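You operate a simulated robot arm through the tools that you are given. There is no shell and no other tool.

You are at the controls of a simulated robot arm. One attempt, no reset.

JOB
Trace the drawing on the light box with the green pen.
Fine: tracing sheet over it, silver weight on the sheet, light on; stand the pen back in its block. Set down upright: what you pick out.

It is judged by the outcome, as a careful person would: the job done as asked, and still so three seconds after it is handed in. It fails if anything else is knocked over, pushed out of place, dropped, spilled or broken. Flat cloth is picked up by pressing the open fingertips on it (5 to 10 N) and closing them slowly along it; thin cloth reads only 2 to 8 mm in the jaws.

ROBOT AND FRAMES
A 7-joint arm with a two-finger parallel gripper, fixed in place. Base frame: the origin is on the floor under the middle of its stand, x ahead of it, y to its left, z up. Readings come in m, degrees, newtons and seconds.
With the tool pointing down near the work surface it reaches from about 0.44 to 0.92 m from the base axis. Its first joint turns from -143.0 to 143.0 degrees. Payload 3 kg.
Tool frame: the origin (TCP) lies between the finger pads and is the grasp point; the fingertips stand 0.03 m ahead of it; z points along the fingers, y is the line along which they close. Largest opening 0.094 m; finger width 0.028, thickness 0.01; the body of the gripper, 0.05 by 0.096 m, starts 0.055 m behind the TCP.
Orientation is that of the tool frame in the base frame, as a unit quaternion [x, y, z, w]. With the fingers straight down and closing along the base's y, the tool's x points along the base's -x, its y along +y and its z along -z.

CONTROLS
- The arm moves only by the tool move_arm. Its argument "series" is a list of rows, each an object (a shift or turn left out is 0, a gripper value left out holds the last) with "offset": the shift along the tool's x, y, z in cm, a list of three; "rot": the turn, a rotation vector about the tool's x, y, z in degrees, a list of three; "jaw": the closure, from 0 (fully open) to 1 (shut). In form: [{"offset": [x, y, z], "rot": [rx, ry, rz], "jaw": jaw}, ...]. A call has 1 to 20 rows; each row is the pose to reach, as a shift and turn from the pose commanded when the call began, along the tool's axes at that moment. Rows are played at 5 a second. More than 0.05 m and 8.6 degrees between two rows, or a gripper value outside its range, and nothing of the call is played. Where a pose cannot be reached the arm comes as near as it can. A force on the tool above 90 N (or 10 N above the force at the start of the call, whichever is more), or a blocked arm, ends the call early, and 0.2 s more pass. The fingers move at their own pace (about 0.072 m/s each) and stop on an object; they squeeze with about 22 N. The grip force told is the motor's: it shows also when the fingers shut on nothing. Time passes only in rows, and 0.2 s behind the last, so rows that repeat a pose let the fingers close. It gives the time, the measured TCP pose, the force on the tool (base axes), the opening and the grip force at its end, in the units of the frame above (readings bear some noise), with the torque about the TCP (base axes, N m) and any sound that the robot's microphone picked up.
- Cameras (640 x 400 px; columns grow to the right, rows downward): "scene" is fixed at [0.2204, -0.5085, 1.3657]; the picture's right is [0.91, -0.42, 0.00], its down [-0.14, -0.29, -0.95] and it looks along [0.40, 0.86, -0.32] (base axes); focal length 320 px, centre (320, 200). "wrist" rides on the gripper at [0.076, 0.014, -0.103] in the tool frame; the picture's right is [-0.18, 0.98, 0.00], its down [-0.75, -0.14, -0.64] and it looks along [-0.63, -0.12, 0.77] (tool axes); focal length 243 px, centre (320, 200).
- get_image(camera): a new picture of that camera. No time passes.
- point_at(camera, pixels): for up to 12 pixels [column, row] of the newest picture of that camera ("zoom" is the newest enlarged one), the place [x, y, z] in the base frame of the surface seen there, good to about 0.002 m, but the place of the scene camera against the robot may be out by one fixed shift of up to 0.012 m in any direction. No time passes.
- zoom(camera, box): a new picture of the part [left, top, right, bottom] of that camera's present view, enlarged. No time passes.
- job_done(): hands the job in; it is judged then, once.

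Open the gripper and draw the arm clear of the work before you hand the job in, unless the task says otherwise.

The tools are called after ">>>" as name(argument=value, ...) on one line, values as JSON. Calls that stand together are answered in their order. move_arm: Moves the arm, as the interface text tells. Its arguments: {"type":"object","properties":{"series":{"type":"array","items":{"type":"object","properties":{"offset":{"type":"array","items":{"type":"number"}},"rot":{"type":"array","items":{"type":"number"}},"jaw":{"type":"number"}}}}},"required":["series"]} The other tools are called the same way: get_image (camera) takes a picture; point_at (camera, pixels) gives the place of the surface under pixels of a picture; zoom (camera, box) takes an enlarged picture of a part of a camera's view; job_done () hands the job in.

At the start:

```text
time: 0.0
tcp_pos: [0.5293, 0.3731, 1.1727]
tcp_rot: [0.0, 1.0, -0.001, 0.001]
contact_force: [0.4, 0.7, -0.3]
torque: [-0.02, 0.01, 0.01]
width: 0.094
grip_force: 0.1
```

scene: 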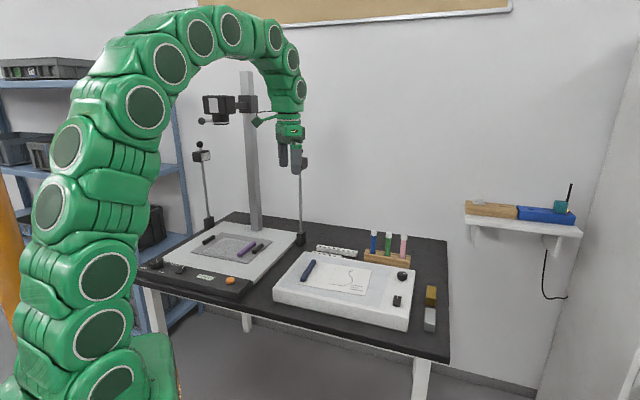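
wrist: 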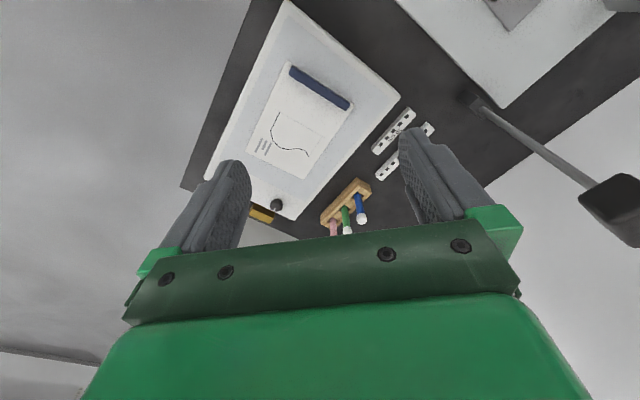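

I start by looking closer at the light box area and the pens around (350-440, 230-330) in the scene picture.

>>> zoom(camera="scene", box=[260, 220, 460, 345])

>>> zoom(camera="scene", box=[130, 180, 320, 300])

>>> zoom(camera="scene", box=[450, 170, 600, 265])

>>> zoom(camera="wrist", box=[180, 0, 480, 240])

```text
3.20 times, centred on (360, 282) of scene
```

zoom: 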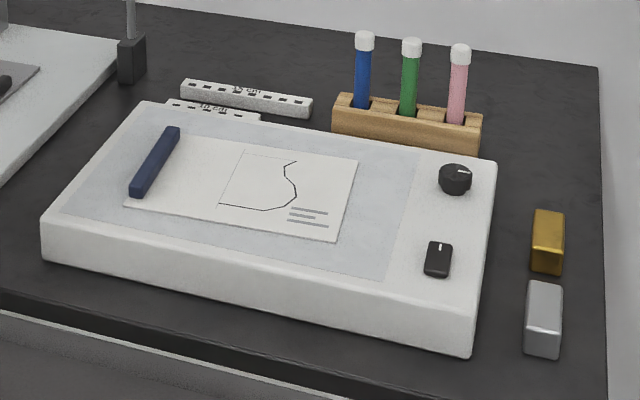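

```text
3.33 times, centred on (225, 240) of scene
```

zoom: 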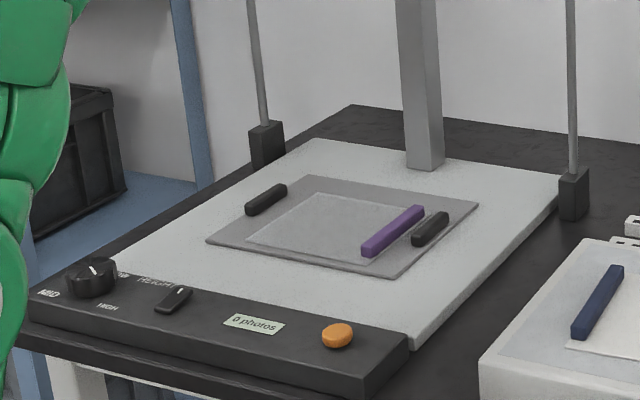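

```text
4.21 times, centred on (525, 218) of scene
```

zoom: 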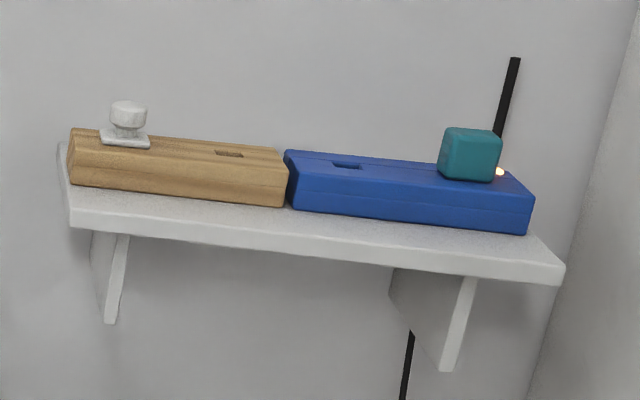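

```text
1.67 times, centred on (330, 120) of wrist
```

zoom: 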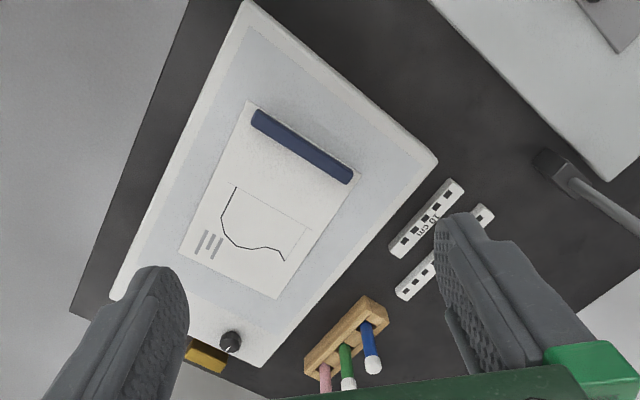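

The light box holds a drawing with a blue bar on it; the copy stand at left has a purple bar on a grey sheet; gold and silver blocks lie right. I measure these places in the scene picture.

>>> get_image(camera="scene")

>>> point_at(camera="scene", pixels=[[374, 232], [388, 234], [403, 236], [372, 252], [405, 260], [402, 275], [396, 300], [431, 293], [429, 317], [309, 268], [345, 275], [338, 250]])

>>> point_at(camera="scene", pixels=[[247, 249], [209, 239], [259, 248], [230, 240], [200, 277], [230, 281], [180, 269], [157, 263], [275, 298], [406, 328], [414, 270], [306, 253]])

>>> zoom(camera="scene", box=[345, 220, 425, 270])

>>> zoom(camera="scene", box=[380, 260, 460, 340])

>>> zoom(camera="scene", box=[290, 245, 400, 310])

>>> zoom(camera="scene", box=[185, 220, 285, 285])

```text
taken
```

scene: 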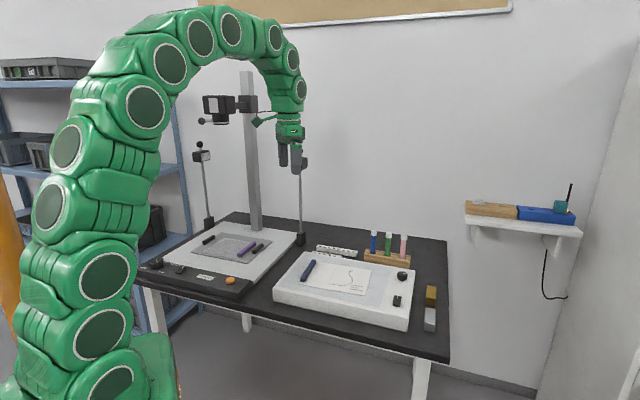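

```text
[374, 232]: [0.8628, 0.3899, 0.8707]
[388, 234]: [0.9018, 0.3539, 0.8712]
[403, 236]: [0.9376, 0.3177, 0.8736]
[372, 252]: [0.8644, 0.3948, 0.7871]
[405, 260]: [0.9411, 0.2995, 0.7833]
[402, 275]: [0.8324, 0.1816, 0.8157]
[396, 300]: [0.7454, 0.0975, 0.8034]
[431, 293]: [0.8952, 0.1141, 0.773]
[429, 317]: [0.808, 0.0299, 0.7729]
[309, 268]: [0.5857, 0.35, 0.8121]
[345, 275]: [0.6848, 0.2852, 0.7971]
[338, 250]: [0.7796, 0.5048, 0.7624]
```

```text
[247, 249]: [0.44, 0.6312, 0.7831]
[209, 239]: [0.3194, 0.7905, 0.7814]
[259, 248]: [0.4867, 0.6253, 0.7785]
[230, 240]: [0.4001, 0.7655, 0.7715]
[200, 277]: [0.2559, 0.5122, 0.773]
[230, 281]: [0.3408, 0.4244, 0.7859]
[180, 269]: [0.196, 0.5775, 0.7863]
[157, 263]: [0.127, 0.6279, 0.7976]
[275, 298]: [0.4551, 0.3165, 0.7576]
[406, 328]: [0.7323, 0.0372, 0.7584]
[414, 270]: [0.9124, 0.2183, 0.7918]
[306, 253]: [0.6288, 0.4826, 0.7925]
```

```text
8.00 times, centred on (385, 245) of scene
```

zoom: 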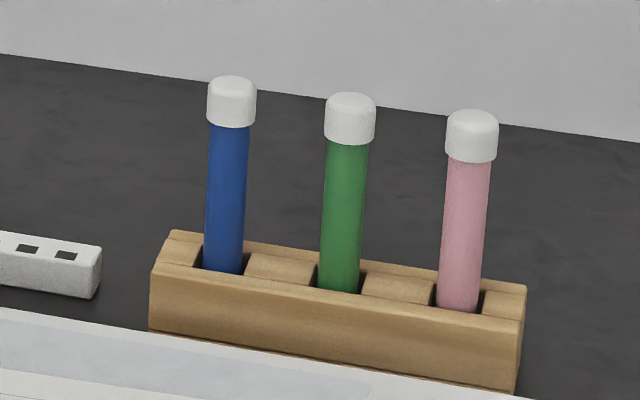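

```text
5.00 times, centred on (420, 300) of scene
```

zoom: 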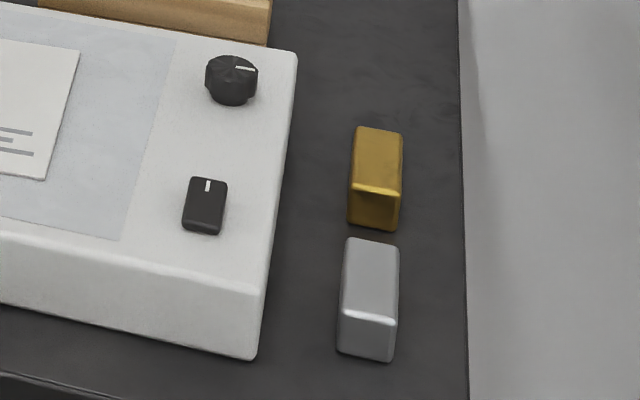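

```text
5.82 times, centred on (345, 278) of scene
```

zoom: 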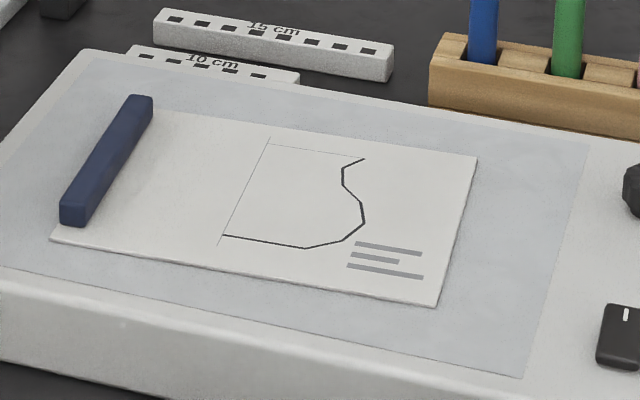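

```text
6.15 times, centred on (235, 252) of scene
```

zoom: 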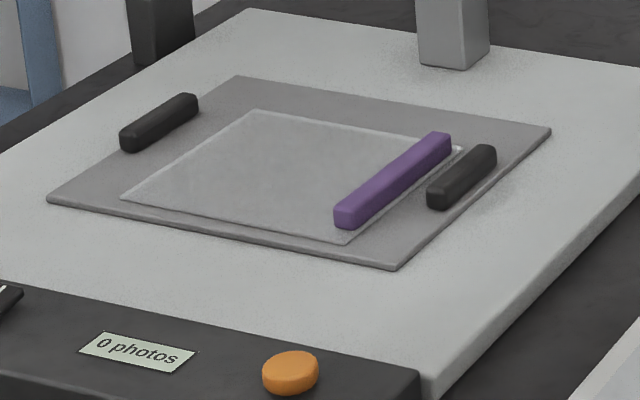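

Light box lies turned about 45° to the base, with the drawing near (0.66, 0.32); the pens stand near (0.90, 0.35). I lower the wrist camera over the light box for a calibrated view.

>>> move_arm(series=[{"offset": [0.6, -1.1, 3.5]}, {"offset": [1.2, -2.1, 7]}, {"offset": [1.8, -3.2, 10.5]}, {"offset": [2.4, -4.3, 14]}, {"offset": [2.9, -5.3, 17.3]}, {"offset": [2.9, -5.3, 17.3]}])

>>> get_image(camera="wrist")

>>> get_image(camera="scene")

```text
time: 1.4
tcp_pos: [0.5023, 0.3186, 0.9984]
tcp_rot: [0.0, 1.0, 0.0, -0.001]
contact_force: [-0.2, 0.4, -0.3]
torque: [-0.03, -0.01, 0.01]
width: 0.0939
grip_force: 0.0
```

```text
taken
```

wrist: 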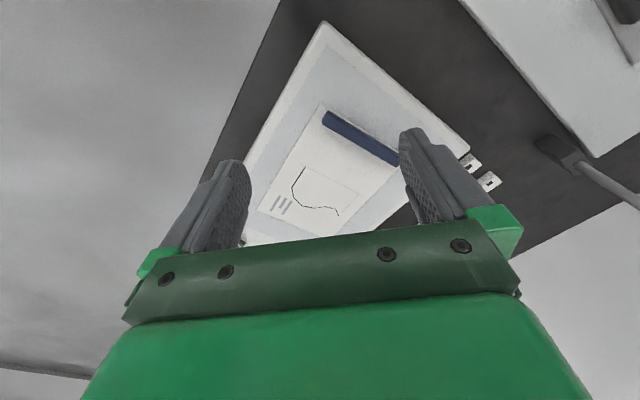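

```text
taken
```

scene: 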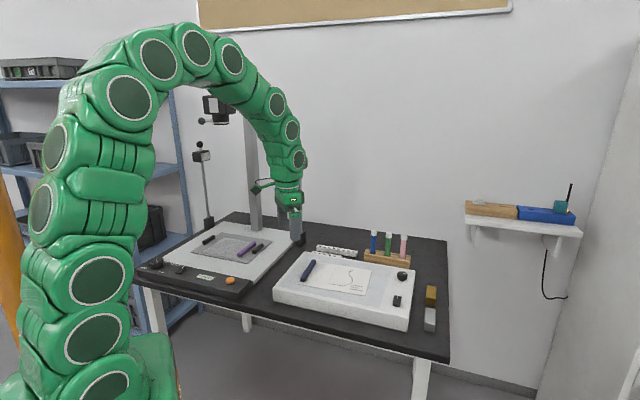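

The wrist view now shows the light box with drawing at (310,190). I zoom in on it for measuring.

>>> zoom(camera="wrist", box=[240, 90, 420, 240])

>>> point_at(camera="wrist", pixels=[[327, 21], [468, 151], [325, 116], [400, 160], [302, 168], [338, 215], [320, 104], [385, 197], [347, 60], [540, 60]])

>>> point_at(camera="scene", pixels=[[310, 268], [311, 260], [280, 290], [305, 253]])

```text
2.67 times, centred on (330, 165) of wrist
```

zoom: 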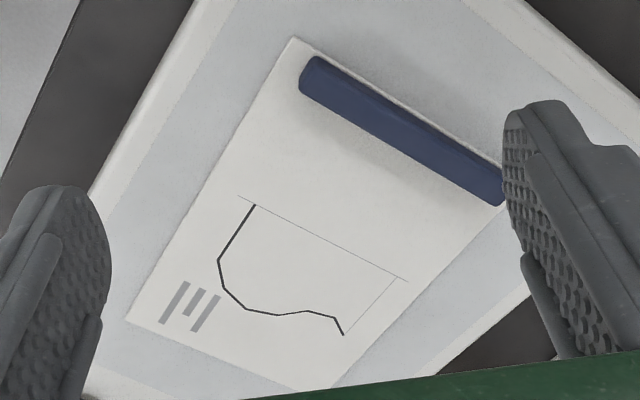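

```text
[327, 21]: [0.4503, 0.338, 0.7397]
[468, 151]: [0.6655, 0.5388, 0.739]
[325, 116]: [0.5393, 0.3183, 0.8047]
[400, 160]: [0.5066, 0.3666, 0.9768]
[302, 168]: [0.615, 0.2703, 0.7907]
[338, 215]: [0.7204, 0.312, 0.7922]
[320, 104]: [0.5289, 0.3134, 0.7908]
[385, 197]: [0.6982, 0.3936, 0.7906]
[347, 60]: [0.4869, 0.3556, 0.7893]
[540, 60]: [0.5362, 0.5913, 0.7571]
```

```text
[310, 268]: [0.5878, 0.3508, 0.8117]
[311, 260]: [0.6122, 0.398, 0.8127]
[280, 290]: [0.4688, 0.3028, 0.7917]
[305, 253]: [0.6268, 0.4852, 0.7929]
```

The drawing page lies at z≈0.79 with a bold curve plus thin frame lines and a navy bar on its left edge. Next I move out over the pens to see them and the weights.

>>> move_arm(series=[{"offset": [-4, 0.4, -0.4]}, {"offset": [-8, 0.8, -0.8]}, {"offset": [-12, 1.2, -1.2]}, {"offset": [-16, 1.6, -1.6]}, {"offset": [-20, 2.0, -2]}, {"offset": [-24, 2.4, -2.4]}, {"offset": [-28, 2.8, -2.8]}, {"offset": [-28, 2.8, -2.8]}])

>>> get_image(camera="wrist")

>>> get_image(camera="scene")

```text
time: 3.2
tcp_pos: [0.7814, 0.3447, 1.0298]
tcp_rot: [0.001, 1.0, 0.0, -0.001]
contact_force: [0.3, -0.3, 0.3]
torque: [0.01, 0.01, -0.05]
width: 0.0941
grip_force: 0.0
```

```text
taken
```

wrist: 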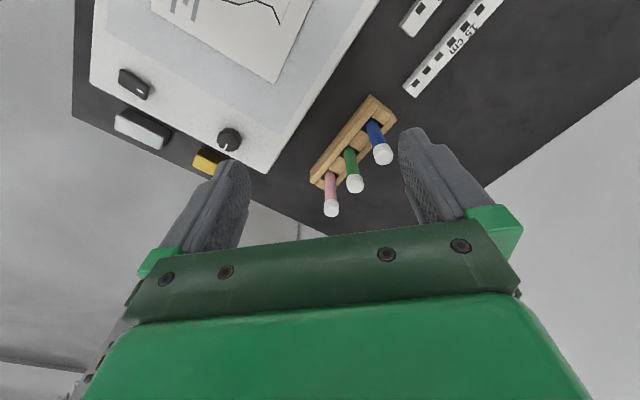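

```text
taken
```

scene: 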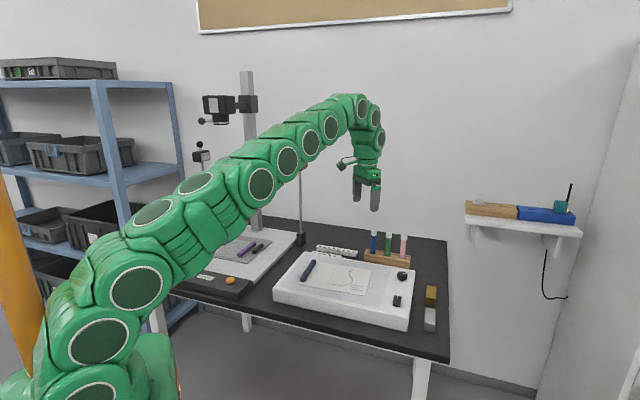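

The arm reached there; pens' white tops at (331,208), (355,182), (383,154) and both weights are in view. I zoom on these areas and measure.

>>> zoom(camera="wrist", box=[290, 80, 420, 230])

>>> zoom(camera="wrist", box=[90, 40, 280, 190])

>>> point_at(camera="wrist", pixels=[[357, 185], [333, 211], [384, 156], [352, 165], [371, 97], [395, 121], [311, 181], [362, 138], [340, 160], [140, 123], [125, 130], [205, 160]])

>>> point_at(camera="wrist", pixels=[[229, 140], [232, 133], [133, 84], [123, 72], [145, 97], [265, 172], [95, 80], [278, 80], [145, 112], [120, 120], [162, 140], [300, 150]])

>>> point_at(camera="scene", pixels=[[388, 233], [374, 232], [403, 236], [402, 274], [396, 299], [431, 316], [431, 292]])

```text
2.67 times, centred on (355, 155) of wrist
```

zoom: 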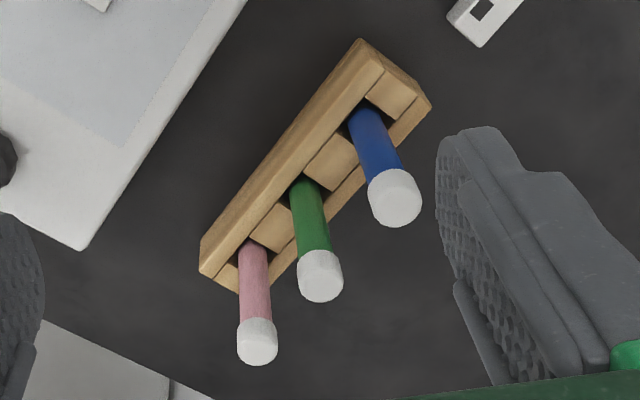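

```text
2.67 times, centred on (185, 115) of wrist
```

zoom: 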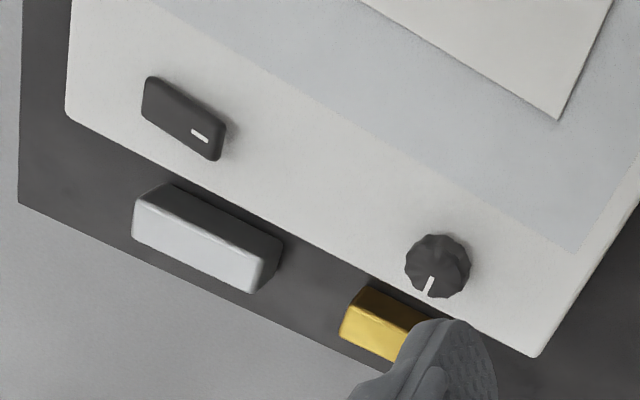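

```text
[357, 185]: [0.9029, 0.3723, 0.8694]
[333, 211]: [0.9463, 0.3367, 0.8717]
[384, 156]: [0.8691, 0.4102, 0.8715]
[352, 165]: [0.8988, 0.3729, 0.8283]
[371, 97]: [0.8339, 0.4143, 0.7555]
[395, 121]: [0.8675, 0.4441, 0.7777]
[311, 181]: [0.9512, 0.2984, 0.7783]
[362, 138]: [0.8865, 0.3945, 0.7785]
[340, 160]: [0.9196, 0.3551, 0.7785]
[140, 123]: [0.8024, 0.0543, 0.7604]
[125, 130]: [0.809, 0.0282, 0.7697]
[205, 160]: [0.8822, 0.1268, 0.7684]
```

```text
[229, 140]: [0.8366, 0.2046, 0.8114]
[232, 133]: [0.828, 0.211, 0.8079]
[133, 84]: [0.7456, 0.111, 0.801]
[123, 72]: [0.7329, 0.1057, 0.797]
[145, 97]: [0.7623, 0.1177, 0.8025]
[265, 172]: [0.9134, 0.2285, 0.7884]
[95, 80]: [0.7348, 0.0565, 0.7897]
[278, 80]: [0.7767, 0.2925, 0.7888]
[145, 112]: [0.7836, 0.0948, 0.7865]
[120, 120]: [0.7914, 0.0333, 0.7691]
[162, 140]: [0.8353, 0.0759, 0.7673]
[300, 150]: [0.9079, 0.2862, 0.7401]
```

```text
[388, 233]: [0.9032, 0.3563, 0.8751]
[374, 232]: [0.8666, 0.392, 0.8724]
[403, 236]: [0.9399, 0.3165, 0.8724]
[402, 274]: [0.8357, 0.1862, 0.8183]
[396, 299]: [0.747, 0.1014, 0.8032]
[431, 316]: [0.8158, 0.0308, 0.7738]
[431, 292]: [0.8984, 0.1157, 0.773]
```

Switch's white-marked end stands higher (z 0.8025 vs 0.797), so it looks like a rocker to press at the mark; silver weight is at about (0.81,0.05). Now I measure the copy stand's column, lamps and camera for obstacle clearance.

>>> point_at(camera="scene", pixels=[[256, 226], [250, 100], [300, 240], [303, 166], [209, 222], [203, 156], [215, 104], [243, 104], [302, 200], [219, 118], [208, 121], [205, 190]])

>>> zoom(camera="scene", box=[180, 70, 320, 250])

```text
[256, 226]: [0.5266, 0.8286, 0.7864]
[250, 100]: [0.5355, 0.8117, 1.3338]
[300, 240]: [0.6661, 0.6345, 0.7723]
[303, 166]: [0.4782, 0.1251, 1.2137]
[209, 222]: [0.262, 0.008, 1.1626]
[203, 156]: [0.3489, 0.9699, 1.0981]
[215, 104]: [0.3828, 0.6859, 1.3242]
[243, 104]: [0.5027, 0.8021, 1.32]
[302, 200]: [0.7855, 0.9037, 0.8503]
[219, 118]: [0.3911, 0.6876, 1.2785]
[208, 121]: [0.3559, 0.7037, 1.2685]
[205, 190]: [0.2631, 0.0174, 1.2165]
```

```text
2.22 times, centred on (250, 160) of scene
```

zoom: 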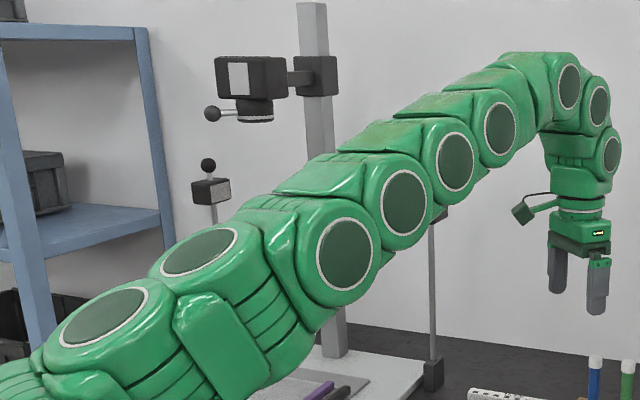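

Copy-stand camera hangs at about (0.38,0.69,1.27), the column at (0.53,0.82) and a lamp post at (0.67,0.63). I back off to a view point at (0.33,0.52,0.98) with the gripper yawed 44° to line up with the boxes.

>>> move_arm(series=[{"offset": [4.1, 1.6, 0.4], "rot": [0, 0, -4]}, {"offset": [8.2, 3.2, 0.9], "rot": [0, 0, -8]}, {"offset": [12.3, 4.8, 1.3], "rot": [0, 0, -12]}, {"offset": [16.4, 6.4, 1.8], "rot": [0, 0, -16]}, {"offset": [20.5, 8.0, 2.2], "rot": [0, 0, -20]}, {"offset": [24.6, 9.6, 2.7], "rot": [0, 0, -24]}, {"offset": [28.7, 11.2, 3.1], "rot": [0, 0, -28]}, {"offset": [32.8, 12.8, 3.6], "rot": [0, 0, -32]}, {"offset": [36.9, 14.4, 4.1], "rot": [0, 0, -36]}, {"offset": [41, 16, 4.5], "rot": [0, 0, -40]}, {"offset": [45.1, 17.5, 5], "rot": [0, 0, -44]}, {"offset": [45.1, 17.5, 5], "rot": [0, 0, -44]}])

>>> get_image(camera="wrist")

>>> get_image(camera="scene")

```text
time: 5.8
tcp_pos: [0.325, 0.5226, 0.9712]
tcp_rot: [-0.375, 0.927, 0.0, -0.001]
contact_force: [-0.5, 0.7, -0.3]
torque: [0.05, -0.01, 0.0]
width: 0.094
grip_force: 0.1
```

```text
taken
```

wrist: 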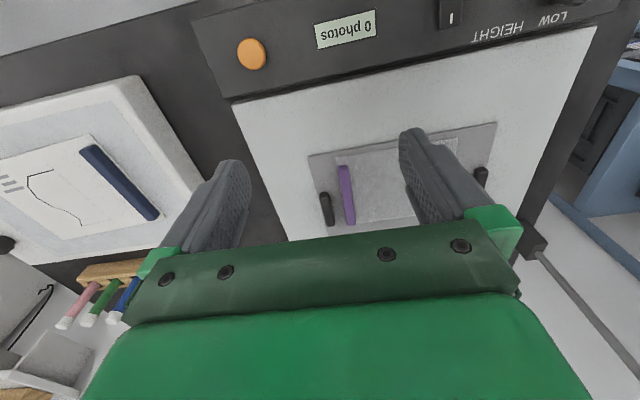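

```text
taken
```

scene: 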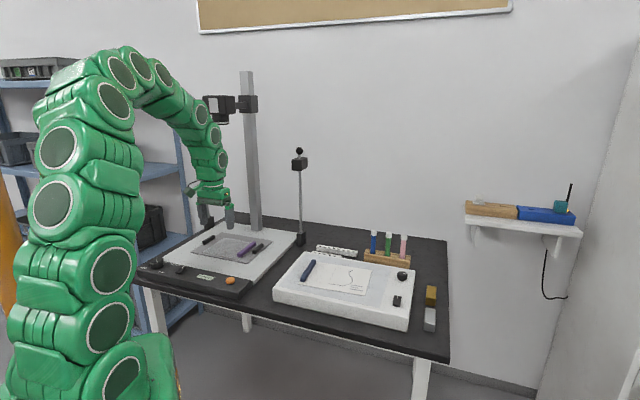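

The tracing sheet with its purple bar is at (345,195) in the wrist view, lying on a grey plate with black grips. I zoom in and measure the bar and sheet.

>>> zoom(camera="wrist", box=[290, 110, 510, 250])

>>> zoom(camera="scene", box=[185, 220, 285, 285])

>>> point_at(camera="wrist", pixels=[[345, 168], [350, 220], [341, 182], [356, 190], [350, 190], [325, 195], [328, 222], [309, 156], [337, 155], [310, 185], [390, 185], [280, 180]])

```text
2.86 times, centred on (400, 180) of wrist
```

zoom: 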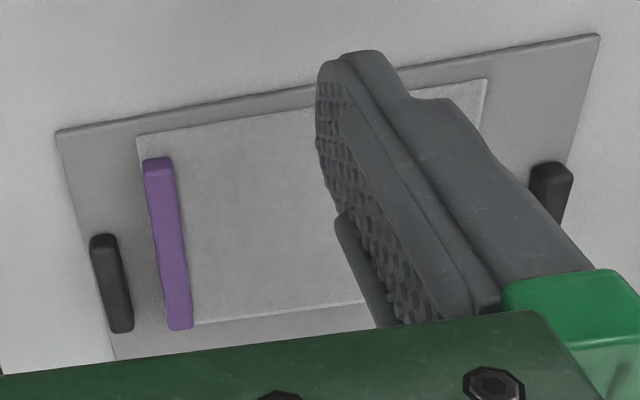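

```text
6.15 times, centred on (235, 252) of scene
```

zoom: 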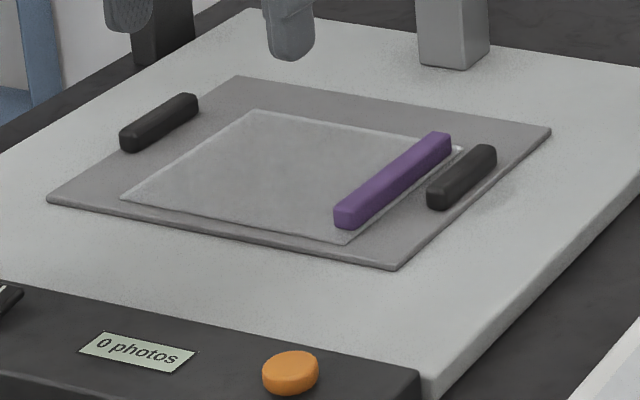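

```text
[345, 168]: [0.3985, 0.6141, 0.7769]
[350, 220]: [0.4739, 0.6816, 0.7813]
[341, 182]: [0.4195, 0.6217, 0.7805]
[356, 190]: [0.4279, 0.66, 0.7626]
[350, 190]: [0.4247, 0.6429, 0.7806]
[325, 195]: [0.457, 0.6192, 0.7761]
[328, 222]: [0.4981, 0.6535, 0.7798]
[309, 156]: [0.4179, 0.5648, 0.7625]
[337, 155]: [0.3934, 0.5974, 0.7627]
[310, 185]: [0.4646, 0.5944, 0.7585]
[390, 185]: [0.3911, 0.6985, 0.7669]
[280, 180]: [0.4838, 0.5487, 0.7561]
```

I re-zoom the wrist view to measure the purple bar's four top corners precisely, as well as the sheet's edges.

>>> zoom(camera="wrist", box=[290, 130, 410, 240])

```text
3.64 times, centred on (350, 185) of wrist
```

zoom: 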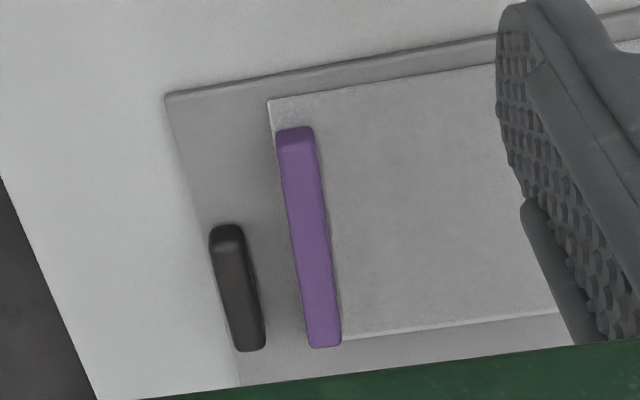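

>>> point_at(camera="zoom", pixels=[[296, 145], [325, 338], [284, 160], [313, 160], [295, 230], [325, 230], [310, 240], [270, 105], [480, 75], [350, 335], [540, 310], [172, 100]])

>>> point_at(camera="wrist", pixels=[[300, 300], [81, 150], [100, 145], [155, 215], [2, 162], [40, 170], [80, 222], [60, 185], [90, 135], [10, 183], [20, 188], [135, 80]])

>>> zoom(camera="wrist", box=[0, 80, 180, 240])

```text
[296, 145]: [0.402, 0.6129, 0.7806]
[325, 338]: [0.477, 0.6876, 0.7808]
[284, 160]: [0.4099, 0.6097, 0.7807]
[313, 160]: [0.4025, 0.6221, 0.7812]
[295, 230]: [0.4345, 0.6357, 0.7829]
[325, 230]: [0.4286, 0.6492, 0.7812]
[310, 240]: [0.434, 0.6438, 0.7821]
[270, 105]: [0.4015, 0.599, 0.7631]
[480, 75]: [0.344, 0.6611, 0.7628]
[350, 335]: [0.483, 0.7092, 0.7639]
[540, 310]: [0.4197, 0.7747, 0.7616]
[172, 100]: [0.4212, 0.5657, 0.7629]
```

```text
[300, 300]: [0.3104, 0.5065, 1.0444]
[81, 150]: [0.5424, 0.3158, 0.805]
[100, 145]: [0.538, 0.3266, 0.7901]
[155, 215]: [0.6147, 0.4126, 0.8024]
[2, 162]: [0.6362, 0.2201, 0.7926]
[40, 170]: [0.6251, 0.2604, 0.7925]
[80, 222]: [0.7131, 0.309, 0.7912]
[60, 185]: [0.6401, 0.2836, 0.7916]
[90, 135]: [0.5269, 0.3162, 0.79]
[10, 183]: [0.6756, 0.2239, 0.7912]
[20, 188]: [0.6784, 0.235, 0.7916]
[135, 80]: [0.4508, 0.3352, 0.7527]
```

```text
2.50 times, centred on (90, 160) of wrist
```

zoom: 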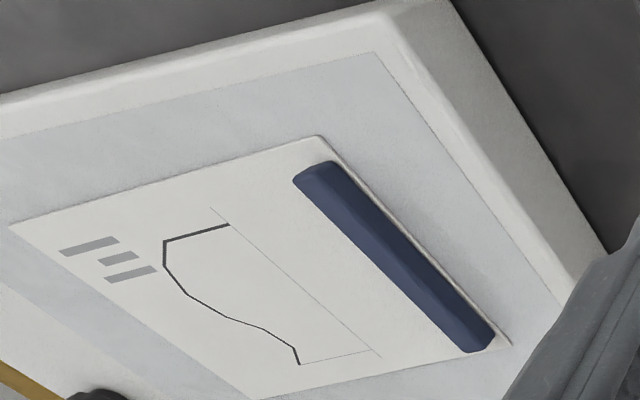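

I measure the drawing's page corners and curve vertices in this zoomed view, and the sheet's left corners in the scene view.

>>> point_at(camera="zoom", pixels=[[317, 138], [14, 226], [256, 397], [508, 345], [228, 225], [164, 241], [164, 266], [188, 295], [226, 318], [265, 331], [293, 347], [300, 364]])

>>> point_at(camera="zoom", pixels=[[210, 208], [382, 357], [376, 53], [460, 350], [312, 185], [325, 165], [490, 335], [345, 215], [120, 240], [62, 252], [152, 268], [108, 281]])

>>> point_at(camera="scene", pixels=[[203, 251.5], [224.5, 238], [239, 259], [258, 243.5], [205, 251], [225, 239]])

```text
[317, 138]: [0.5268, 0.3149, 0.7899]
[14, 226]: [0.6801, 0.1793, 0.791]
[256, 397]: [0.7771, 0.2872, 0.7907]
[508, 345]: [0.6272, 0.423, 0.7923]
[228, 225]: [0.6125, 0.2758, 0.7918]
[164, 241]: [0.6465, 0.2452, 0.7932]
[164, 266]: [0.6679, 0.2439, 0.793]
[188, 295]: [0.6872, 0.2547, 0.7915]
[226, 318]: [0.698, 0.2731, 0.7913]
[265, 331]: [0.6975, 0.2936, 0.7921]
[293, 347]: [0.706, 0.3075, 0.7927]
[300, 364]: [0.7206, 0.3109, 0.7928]
```

```text
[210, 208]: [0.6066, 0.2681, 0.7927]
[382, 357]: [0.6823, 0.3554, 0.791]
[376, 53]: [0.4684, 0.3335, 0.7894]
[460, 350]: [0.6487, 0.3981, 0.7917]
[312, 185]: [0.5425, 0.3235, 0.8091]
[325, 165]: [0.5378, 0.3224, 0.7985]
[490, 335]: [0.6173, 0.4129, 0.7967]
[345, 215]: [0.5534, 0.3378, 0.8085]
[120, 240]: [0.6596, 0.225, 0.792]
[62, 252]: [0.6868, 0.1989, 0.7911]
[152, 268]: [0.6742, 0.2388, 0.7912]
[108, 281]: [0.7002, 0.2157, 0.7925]
```

```text
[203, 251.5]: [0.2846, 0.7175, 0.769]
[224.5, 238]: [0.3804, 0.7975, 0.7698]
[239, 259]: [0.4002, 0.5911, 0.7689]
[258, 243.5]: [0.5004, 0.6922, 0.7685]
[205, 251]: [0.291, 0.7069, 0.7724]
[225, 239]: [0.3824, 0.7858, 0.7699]
```

The purple bar's centre is about (0.4395,0.650), top z 0.781, turned about 45°, width about 15 mm; the sheet is about 0.17×0.137 m. I check the pose reading once more with a still row before closing in on it.

>>> move_arm(series=[{"offset": [0, 0, 0], "jaw": 0.73}, {"offset": [0, 0, 0]}, {"offset": [0, 0, 0]}])

```text
time: 6.6
tcp_pos: [0.3257, 0.5239, 0.9709]
tcp_rot: [-0.374, 0.927, 0.0, 0.0]
contact_force: [0.2, 0.3, 0.0]
torque: [0.04, -0.03, 0.02]
width: 0.0258
grip_force: 0.0
```

The pose reads steady at (0.3257,0.5239,0.9709). I move to above the purple bar, at z 0.86, with the fingers 26 mm open.

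>>> move_arm(series=[{"offset": [-2.8, 0.2, 1.8]}, {"offset": [-5.6, 0.4, 3.7]}, {"offset": [-8.4, 0.6, 5.5]}, {"offset": [-11.3, 0.8, 7.4]}, {"offset": [-14.1, 1.0, 9.2]}, {"offset": [-16.9, 1.15, 11.1]}, {"offset": [-16.9, 1.15, 11.1]}, {"offset": [-16.9, 1.15, 11.1]}])

>>> get_image(camera="wrist")

>>> get_image(camera="scene")

```text
time: 8.4
tcp_pos: [0.4435, 0.6483, 0.8684]
tcp_rot: [-0.374, 0.927, 0.0, 0.0]
contact_force: [0.4, -0.9, 0.5]
torque: [0.02, 0.02, 0.03]
width: 0.0254
grip_force: 0.0
```

```text
taken
```

wrist: 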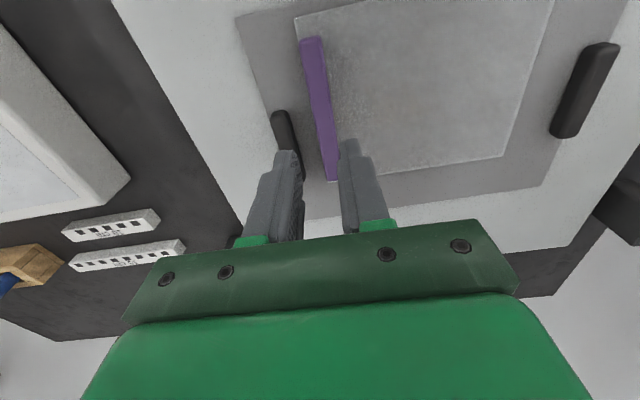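

```text
taken
```

scene: 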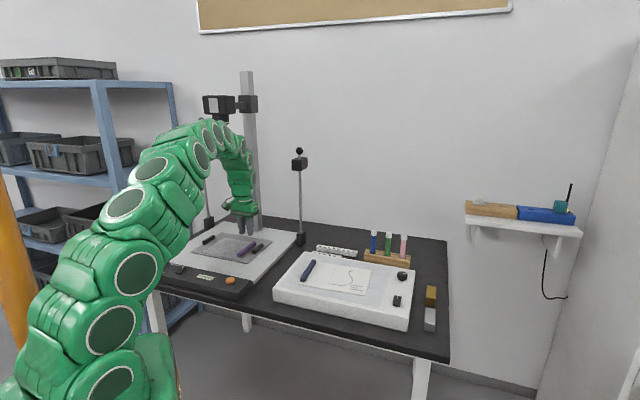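

The whole sheet is now visible in the wrist view, with the bar from (312,40) to (332,180). I measure the corners.

>>> point_at(camera="wrist", pixels=[[311, 42], [328, 165], [304, 60], [326, 60], [319, 100], [308, 100], [331, 100], [296, 17], [504, 157], [553, 0], [345, 178], [420, 90]])

>>> zoom(camera="wrist", box=[230, 0, 400, 220])

```text
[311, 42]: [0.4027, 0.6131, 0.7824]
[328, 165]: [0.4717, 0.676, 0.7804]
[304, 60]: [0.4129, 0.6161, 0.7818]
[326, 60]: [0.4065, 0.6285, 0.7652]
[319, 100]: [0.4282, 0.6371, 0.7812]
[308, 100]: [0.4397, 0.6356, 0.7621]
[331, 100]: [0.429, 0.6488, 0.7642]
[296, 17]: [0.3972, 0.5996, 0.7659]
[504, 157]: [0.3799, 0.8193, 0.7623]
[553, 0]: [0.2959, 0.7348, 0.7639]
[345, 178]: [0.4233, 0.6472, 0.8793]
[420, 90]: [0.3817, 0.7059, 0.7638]
```

```text
1.82 times, centred on (315, 110) of wrist
```

zoom: 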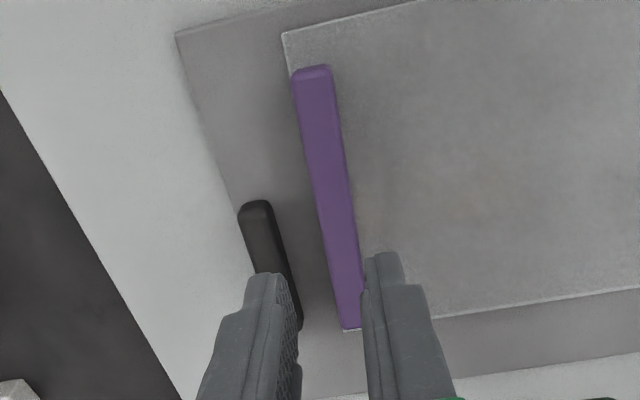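

The bar is aligned with the fingers but 2.6 mm toward tool +y. I shift there and go down 4.5 cm first, then check.

>>> move_arm(series=[{"offset": [0, 0.26, 1.5]}, {"offset": [0, 0.26, 3]}, {"offset": [0, 0.26, 4.5]}, {"offset": [0, 0.26, 4.5]}])

>>> get_image(camera="wrist")

```text
time: 9.4
tcp_pos: [0.4406, 0.6493, 0.8234]
tcp_rot: [-0.375, 0.927, 0.0, 0.0]
contact_force: [-0.2, -0.7, 0.7]
torque: [-0.02, 0.0, 0.02]
width: 0.0253
grip_force: 0.0
```

```text
taken
```

wrist: 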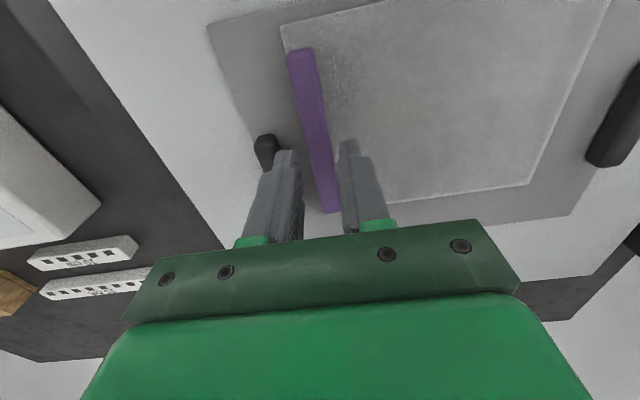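

Bar sits centred between the fingers. I go down 2.5 cm so the tips come to about 2–3 mm above the sheet, watching the force.

>>> move_arm(series=[{"offset": [0, 0, 0.8]}, {"offset": [0, 0, 1.6]}, {"offset": [0, 0, 2.1]}, {"offset": [0, 0, 2.5]}, {"offset": [0, 0, 2.5]}])

>>> zoom(camera="wrist", box=[220, 40, 440, 240])

```text
time: 10.6
tcp_pos: [0.442, 0.6503, 0.7976]
tcp_rot: [-0.375, 0.927, 0.001, 0.0]
contact_force: [-0.4, -0.6, -0.4]
torque: [-0.01, -0.04, 0.01]
width: 0.0255
grip_force: 0.0
```

```text
2.00 times, centred on (330, 140) of wrist
```

zoom: 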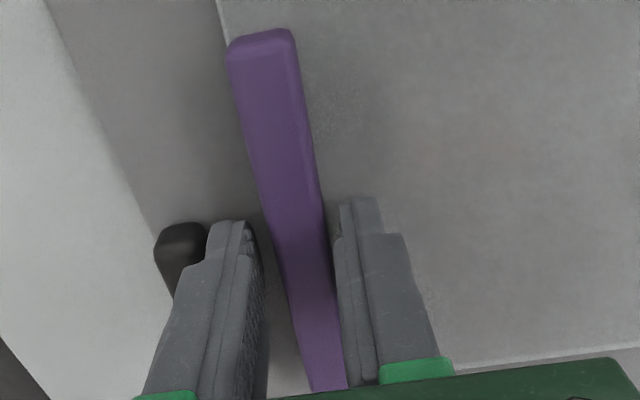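

Tips are at the sheet with no contact; the gap on the right finger is smaller, so I shift 1.5 mm toward +y and close slowly.

>>> move_arm(series=[{"offset": [0, 0.15, 0]}, {"offset": [0, 0.15, 0], "jaw": 0.8}, {"offset": [0, 0.15, 0], "jaw": 0.84}, {"offset": [0, 0.15, 0], "jaw": 1.0}, {"offset": [0, 0.15, 0], "jaw": 1.0}, {"offset": [0, 0.15, 0], "jaw": 1.0}])

>>> get_image(camera="wrist")

```text
time: 12.0
tcp_pos: [0.4409, 0.6519, 0.798]
tcp_rot: [-0.374, 0.927, 0.0, 0.001]
contact_force: [-0.5, -0.2, 1.5]
torque: [-0.01, -0.02, 0.03]
width: 0.015
grip_force: 22.0
```

```text
taken
```

wrist: 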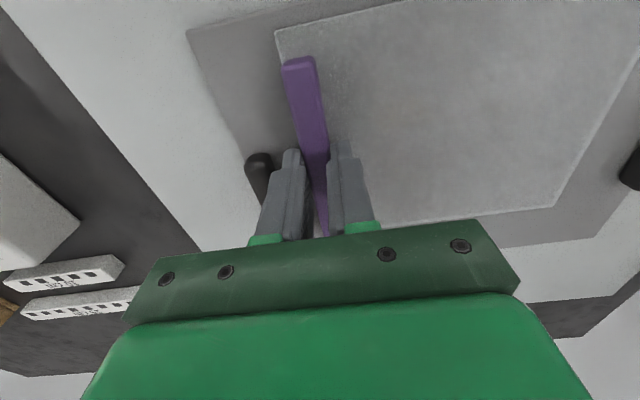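

The bar is held at 15 mm width with 22 N. I lift slowly by 4 cm and look whether only the sheet comes along.

>>> move_arm(series=[{"offset": [0, 0, -0.5]}, {"offset": [0, 0, -1.2]}, {"offset": [0, 0, -2.2]}, {"offset": [0, 0, -3.2]}, {"offset": [0, 0, -4]}, {"offset": [0, 0, -4]}])

>>> get_image(camera="wrist")

>>> zoom(camera="scene", box=[150, 90, 330, 300])

```text
time: 13.4
tcp_pos: [0.4412, 0.6528, 0.8364]
tcp_rot: [-0.375, 0.927, 0.0, 0.0]
contact_force: [-0.4, -0.9, 0.6]
torque: [-0.03, 0.02, -0.02]
width: 0.0
grip_force: 21.4
```

```text
taken
```

wrist: 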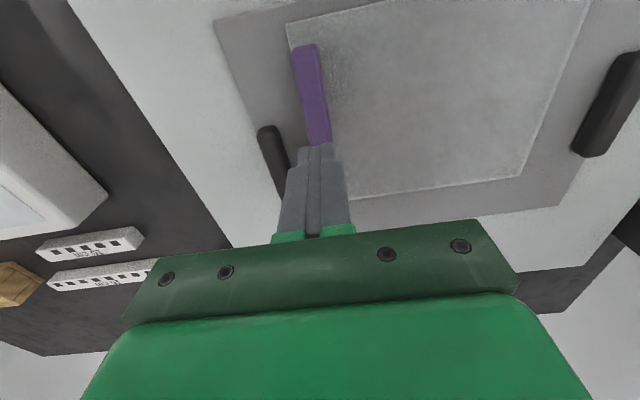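

```text
1.90 times, centred on (240, 195) of scene
```

zoom: 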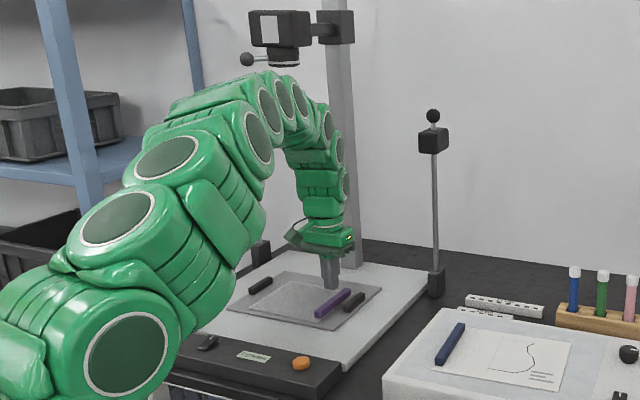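

The fingers slipped off (width 0, bar still lying there). I check whether the bar or sheet moved and how the bar is shaped.

>>> zoom(camera="wrist", box=[230, 20, 390, 200])

>>> point_at(camera="wrist", pixels=[[306, 50], [312, 80], [318, 120], [303, 90], [324, 90], [288, 25], [520, 176], [330, 110], [345, 110], [400, 110], [300, 110], [322, 140]])

>>> zoom(camera="scene", box=[200, 225, 280, 275])

```text
2.22 times, centred on (310, 110) of wrist
```

zoom: 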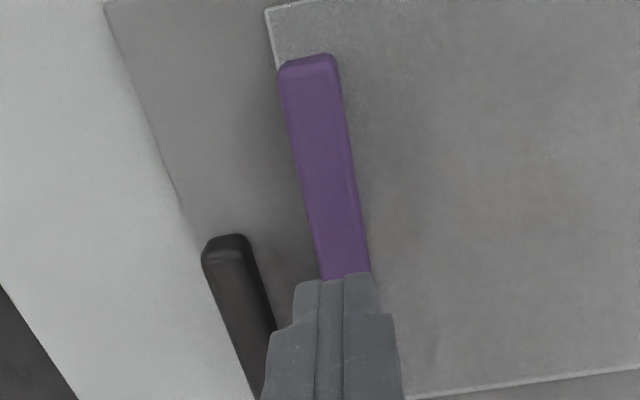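

```text
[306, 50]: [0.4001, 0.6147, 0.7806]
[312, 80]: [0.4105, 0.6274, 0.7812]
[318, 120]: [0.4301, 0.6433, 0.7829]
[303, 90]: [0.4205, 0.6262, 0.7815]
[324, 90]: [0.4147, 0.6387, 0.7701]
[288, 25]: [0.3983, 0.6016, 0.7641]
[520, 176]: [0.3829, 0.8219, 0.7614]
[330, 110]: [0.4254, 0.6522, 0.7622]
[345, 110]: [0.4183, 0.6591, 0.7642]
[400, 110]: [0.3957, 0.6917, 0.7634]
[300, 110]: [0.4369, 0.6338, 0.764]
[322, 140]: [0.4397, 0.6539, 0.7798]
```

```text
8.00 times, centred on (240, 250) of scene
```

zoom: 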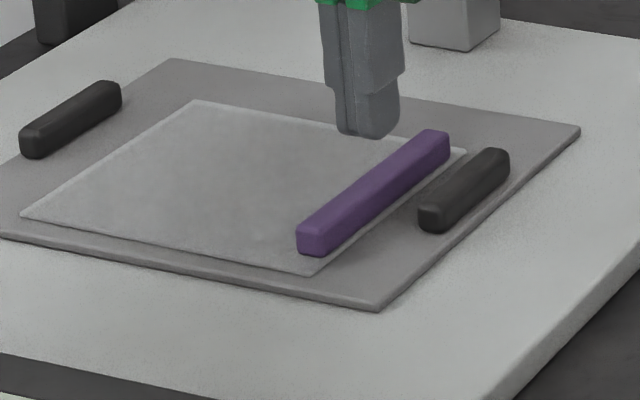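

The bar and sheet moved only about 1–2 mm and the bar is fixed to the sheet. I open again and go down deeper, until the tips just touch the sheet.

>>> move_arm(series=[{"offset": [0, 0.12, 0], "jaw": 0.74}, {"offset": [0, 0.12, 0], "jaw": 0.74}, {"offset": [0, 0.12, 1.0]}, {"offset": [0, 0.12, 2.0]}, {"offset": [0, 0.12, 3.0]}, {"offset": [0, 0.12, 3.6]}, {"offset": [0, 0.12, 4.0]}, {"offset": [0, 0.12, 4.0]}])

```text
time: 15.2
tcp_pos: [0.4392, 0.651, 0.7977]
tcp_rot: [-0.375, 0.927, 0.0, 0.0]
contact_force: [-1.0, -1.9, 6.3]
torque: [0.04, 0.11, 0.1]
width: 0.0241
grip_force: 0.0
```

Contact of 6.3 N already at TCP z 0.7977; I look to see what the tips are touching.

>>> zoom(camera="wrist", box=[220, 60, 440, 250])

>>> zoom(camera="scene", box=[215, 225, 285, 270])

```text
2.11 times, centred on (330, 155) of wrist
```

zoom: 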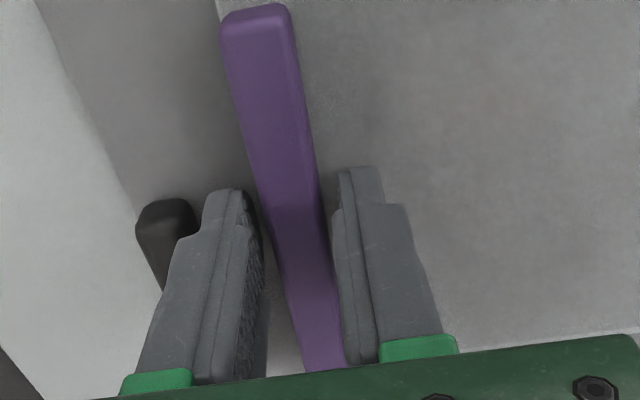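

```text
8.89 times, centred on (250, 248) of scene
```

zoom: 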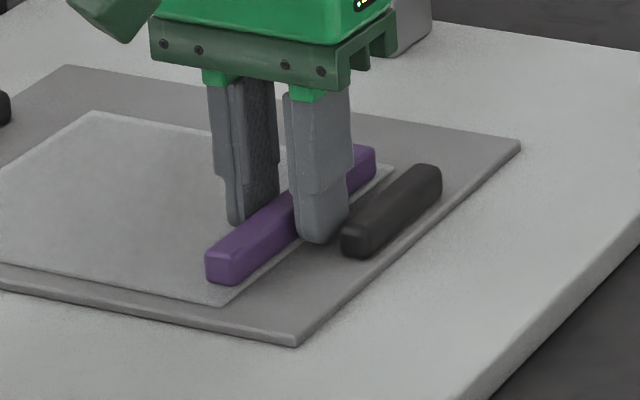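

Tips rest on the sheet, so this is as deep as possible. I close here, then lift by just 3 mm and read force and width.

>>> move_arm(series=[{"offset": [0, 0.1, -0.05], "jaw": 0.8}, {"offset": [0, 0.1, -0.05], "jaw": 0.85}, {"offset": [0, 0.1, -0.05], "jaw": 1}, {"offset": [0, 0.1, -0.05], "jaw": 1}, {"offset": [0, 0.1, -0.05], "jaw": 1}, {"offset": [0, 0.1, -0.05], "jaw": 1}])

>>> move_arm(series=[{"offset": [0, 0, -0.1]}, {"offset": [0, 0, -0.2]}, {"offset": [0, 0, -0.3]}, {"offset": [0, 0, -0.4]}, {"offset": [0, 0, -0.4]}])

>>> zoom(camera="scene", box=[185, 220, 285, 285])

>>> zoom(camera="wrist", box=[220, 40, 440, 240])

```text
time: 16.6
tcp_pos: [0.4379, 0.6521, 0.7975]
tcp_rot: [-0.375, 0.927, 0.0, 0.0]
contact_force: [-0.2, 0.5, -0.2]
torque: [-0.02, 0.0, 0.0]
width: 0.0149
grip_force: 22.0
```

```text
time: 17.8
tcp_pos: [0.4383, 0.6514, 0.8012]
tcp_rot: [-0.375, 0.927, 0.0, -0.001]
contact_force: [0.2, -0.4, -0.6]
torque: [-0.02, 0.04, 0.01]
width: 0.0149
grip_force: 22.1
```

```text
6.15 times, centred on (235, 252) of scene
```

zoom: 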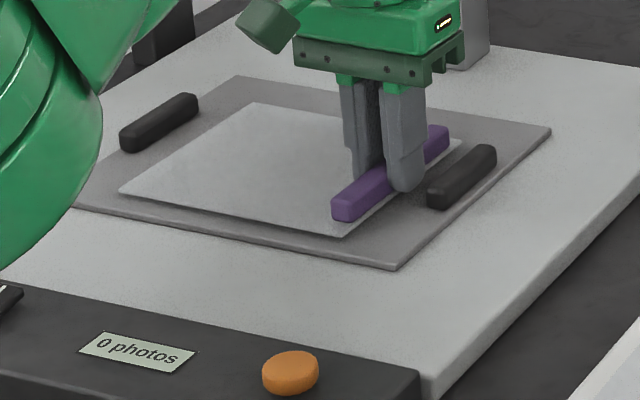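

```text
2.00 times, centred on (330, 140) of wrist
```

zoom: 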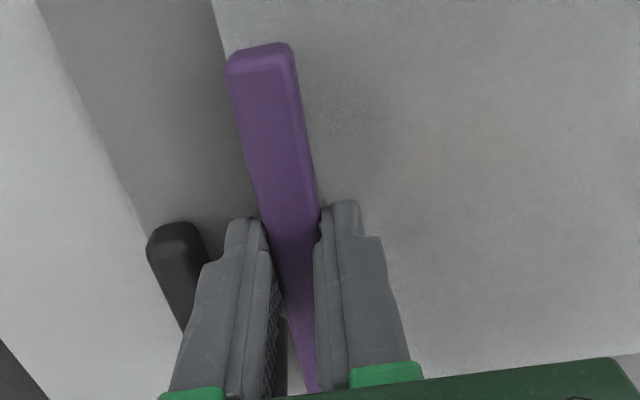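

The sheet is now lifted off the plate and held at 14.9 mm. I continue lifting slowly to 3 cm.

>>> move_arm(series=[{"offset": [0, 0, -0.2]}, {"offset": [0, 0, -0.4]}, {"offset": [0, 0, -0.6]}, {"offset": [0, 0, -0.8]}, {"offset": [0, 0, -1.0]}, {"offset": [0, 0, -1.3]}, {"offset": [0, 0, -1.6]}, {"offset": [0, 0, -1.9]}, {"offset": [0, 0, -2.2]}, {"offset": [0, 0, -2.5]}, {"offset": [0, 0, -2.5]}])

>>> zoom(camera="scene", box=[185, 220, 285, 285])

```text
time: 20.2
tcp_pos: [0.4405, 0.6544, 0.8252]
tcp_rot: [-0.375, 0.927, 0.0, 0.0]
contact_force: [-0.3, -0.8, -0.3]
torque: [-0.01, 0.01, 0.03]
width: 0.0149
grip_force: 22.1
```

```text
6.15 times, centred on (235, 252) of scene
```

zoom: 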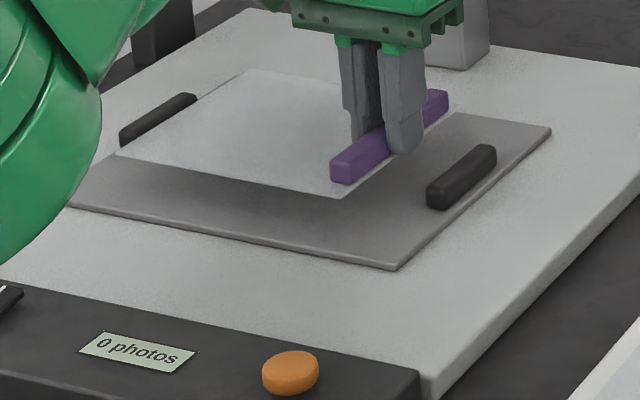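

The sheet hangs level and only it was lifted. I now carry it slowly toward the light box, raising it as I go (first half).

>>> move_arm(series=[{"offset": [0.1, -0.4, -0.6]}, {"offset": [0.3, -1.4, -1.4]}, {"offset": [0.6, -3.0, -2.3]}, {"offset": [0.9, -5.0, -3.2]}, {"offset": [1.3, -7.2, -4.1]}, {"offset": [1.7, -9.4, -5.0]}, {"offset": [2.1, -11.6, -5.8]}, {"offset": [2.5, -13.8, -6.5]}, {"offset": [2.9, -16.0, -7.0], "rot": [0, 0, -0.6]}, {"offset": [3.3, -18.2, -7.4], "rot": [0, 0, -1.2]}, {"offset": [3.7, -20.4, -7.5], "rot": [0, 0, -1.8]}, {"offset": [4.1, -22.6, -7.5], "rot": [0, 0, -2.4]}, {"offset": [4.5, -24.4, -7.5], "rot": [0, 0, -3.0]}, {"offset": [4.8, -26, -7.5], "rot": [0, 0, -3.85]}, {"offset": [4.8, -26, -7.5], "rot": [0, 0, -3.85]}])

>>> get_image(camera="scene")

>>> get_image(camera="wrist")

```text
time: 23.4
tcp_pos: [0.5848, 0.4323, 0.8982]
tcp_rot: [-0.406, 0.914, 0.0, 0.0]
contact_force: [-0.4, 0.8, -0.1]
torque: [-0.02, -0.01, 0.03]
width: 0.0148
grip_force: 22.6
```

```text
taken
```

scene: 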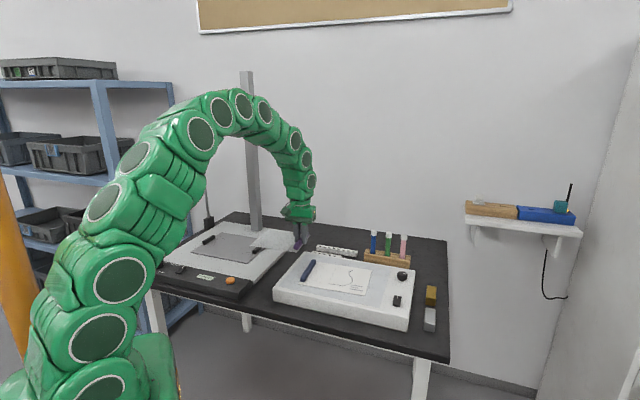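

```text
taken
```

wrist: 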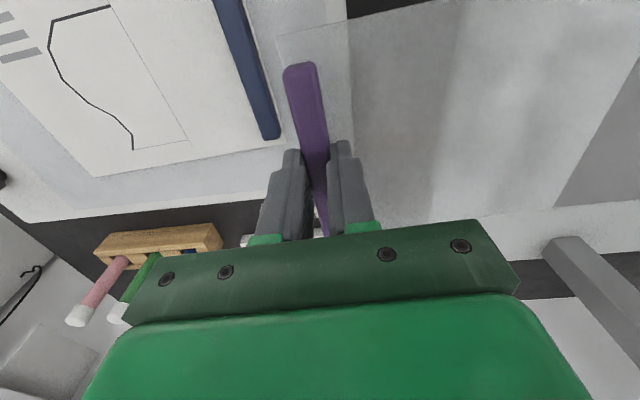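

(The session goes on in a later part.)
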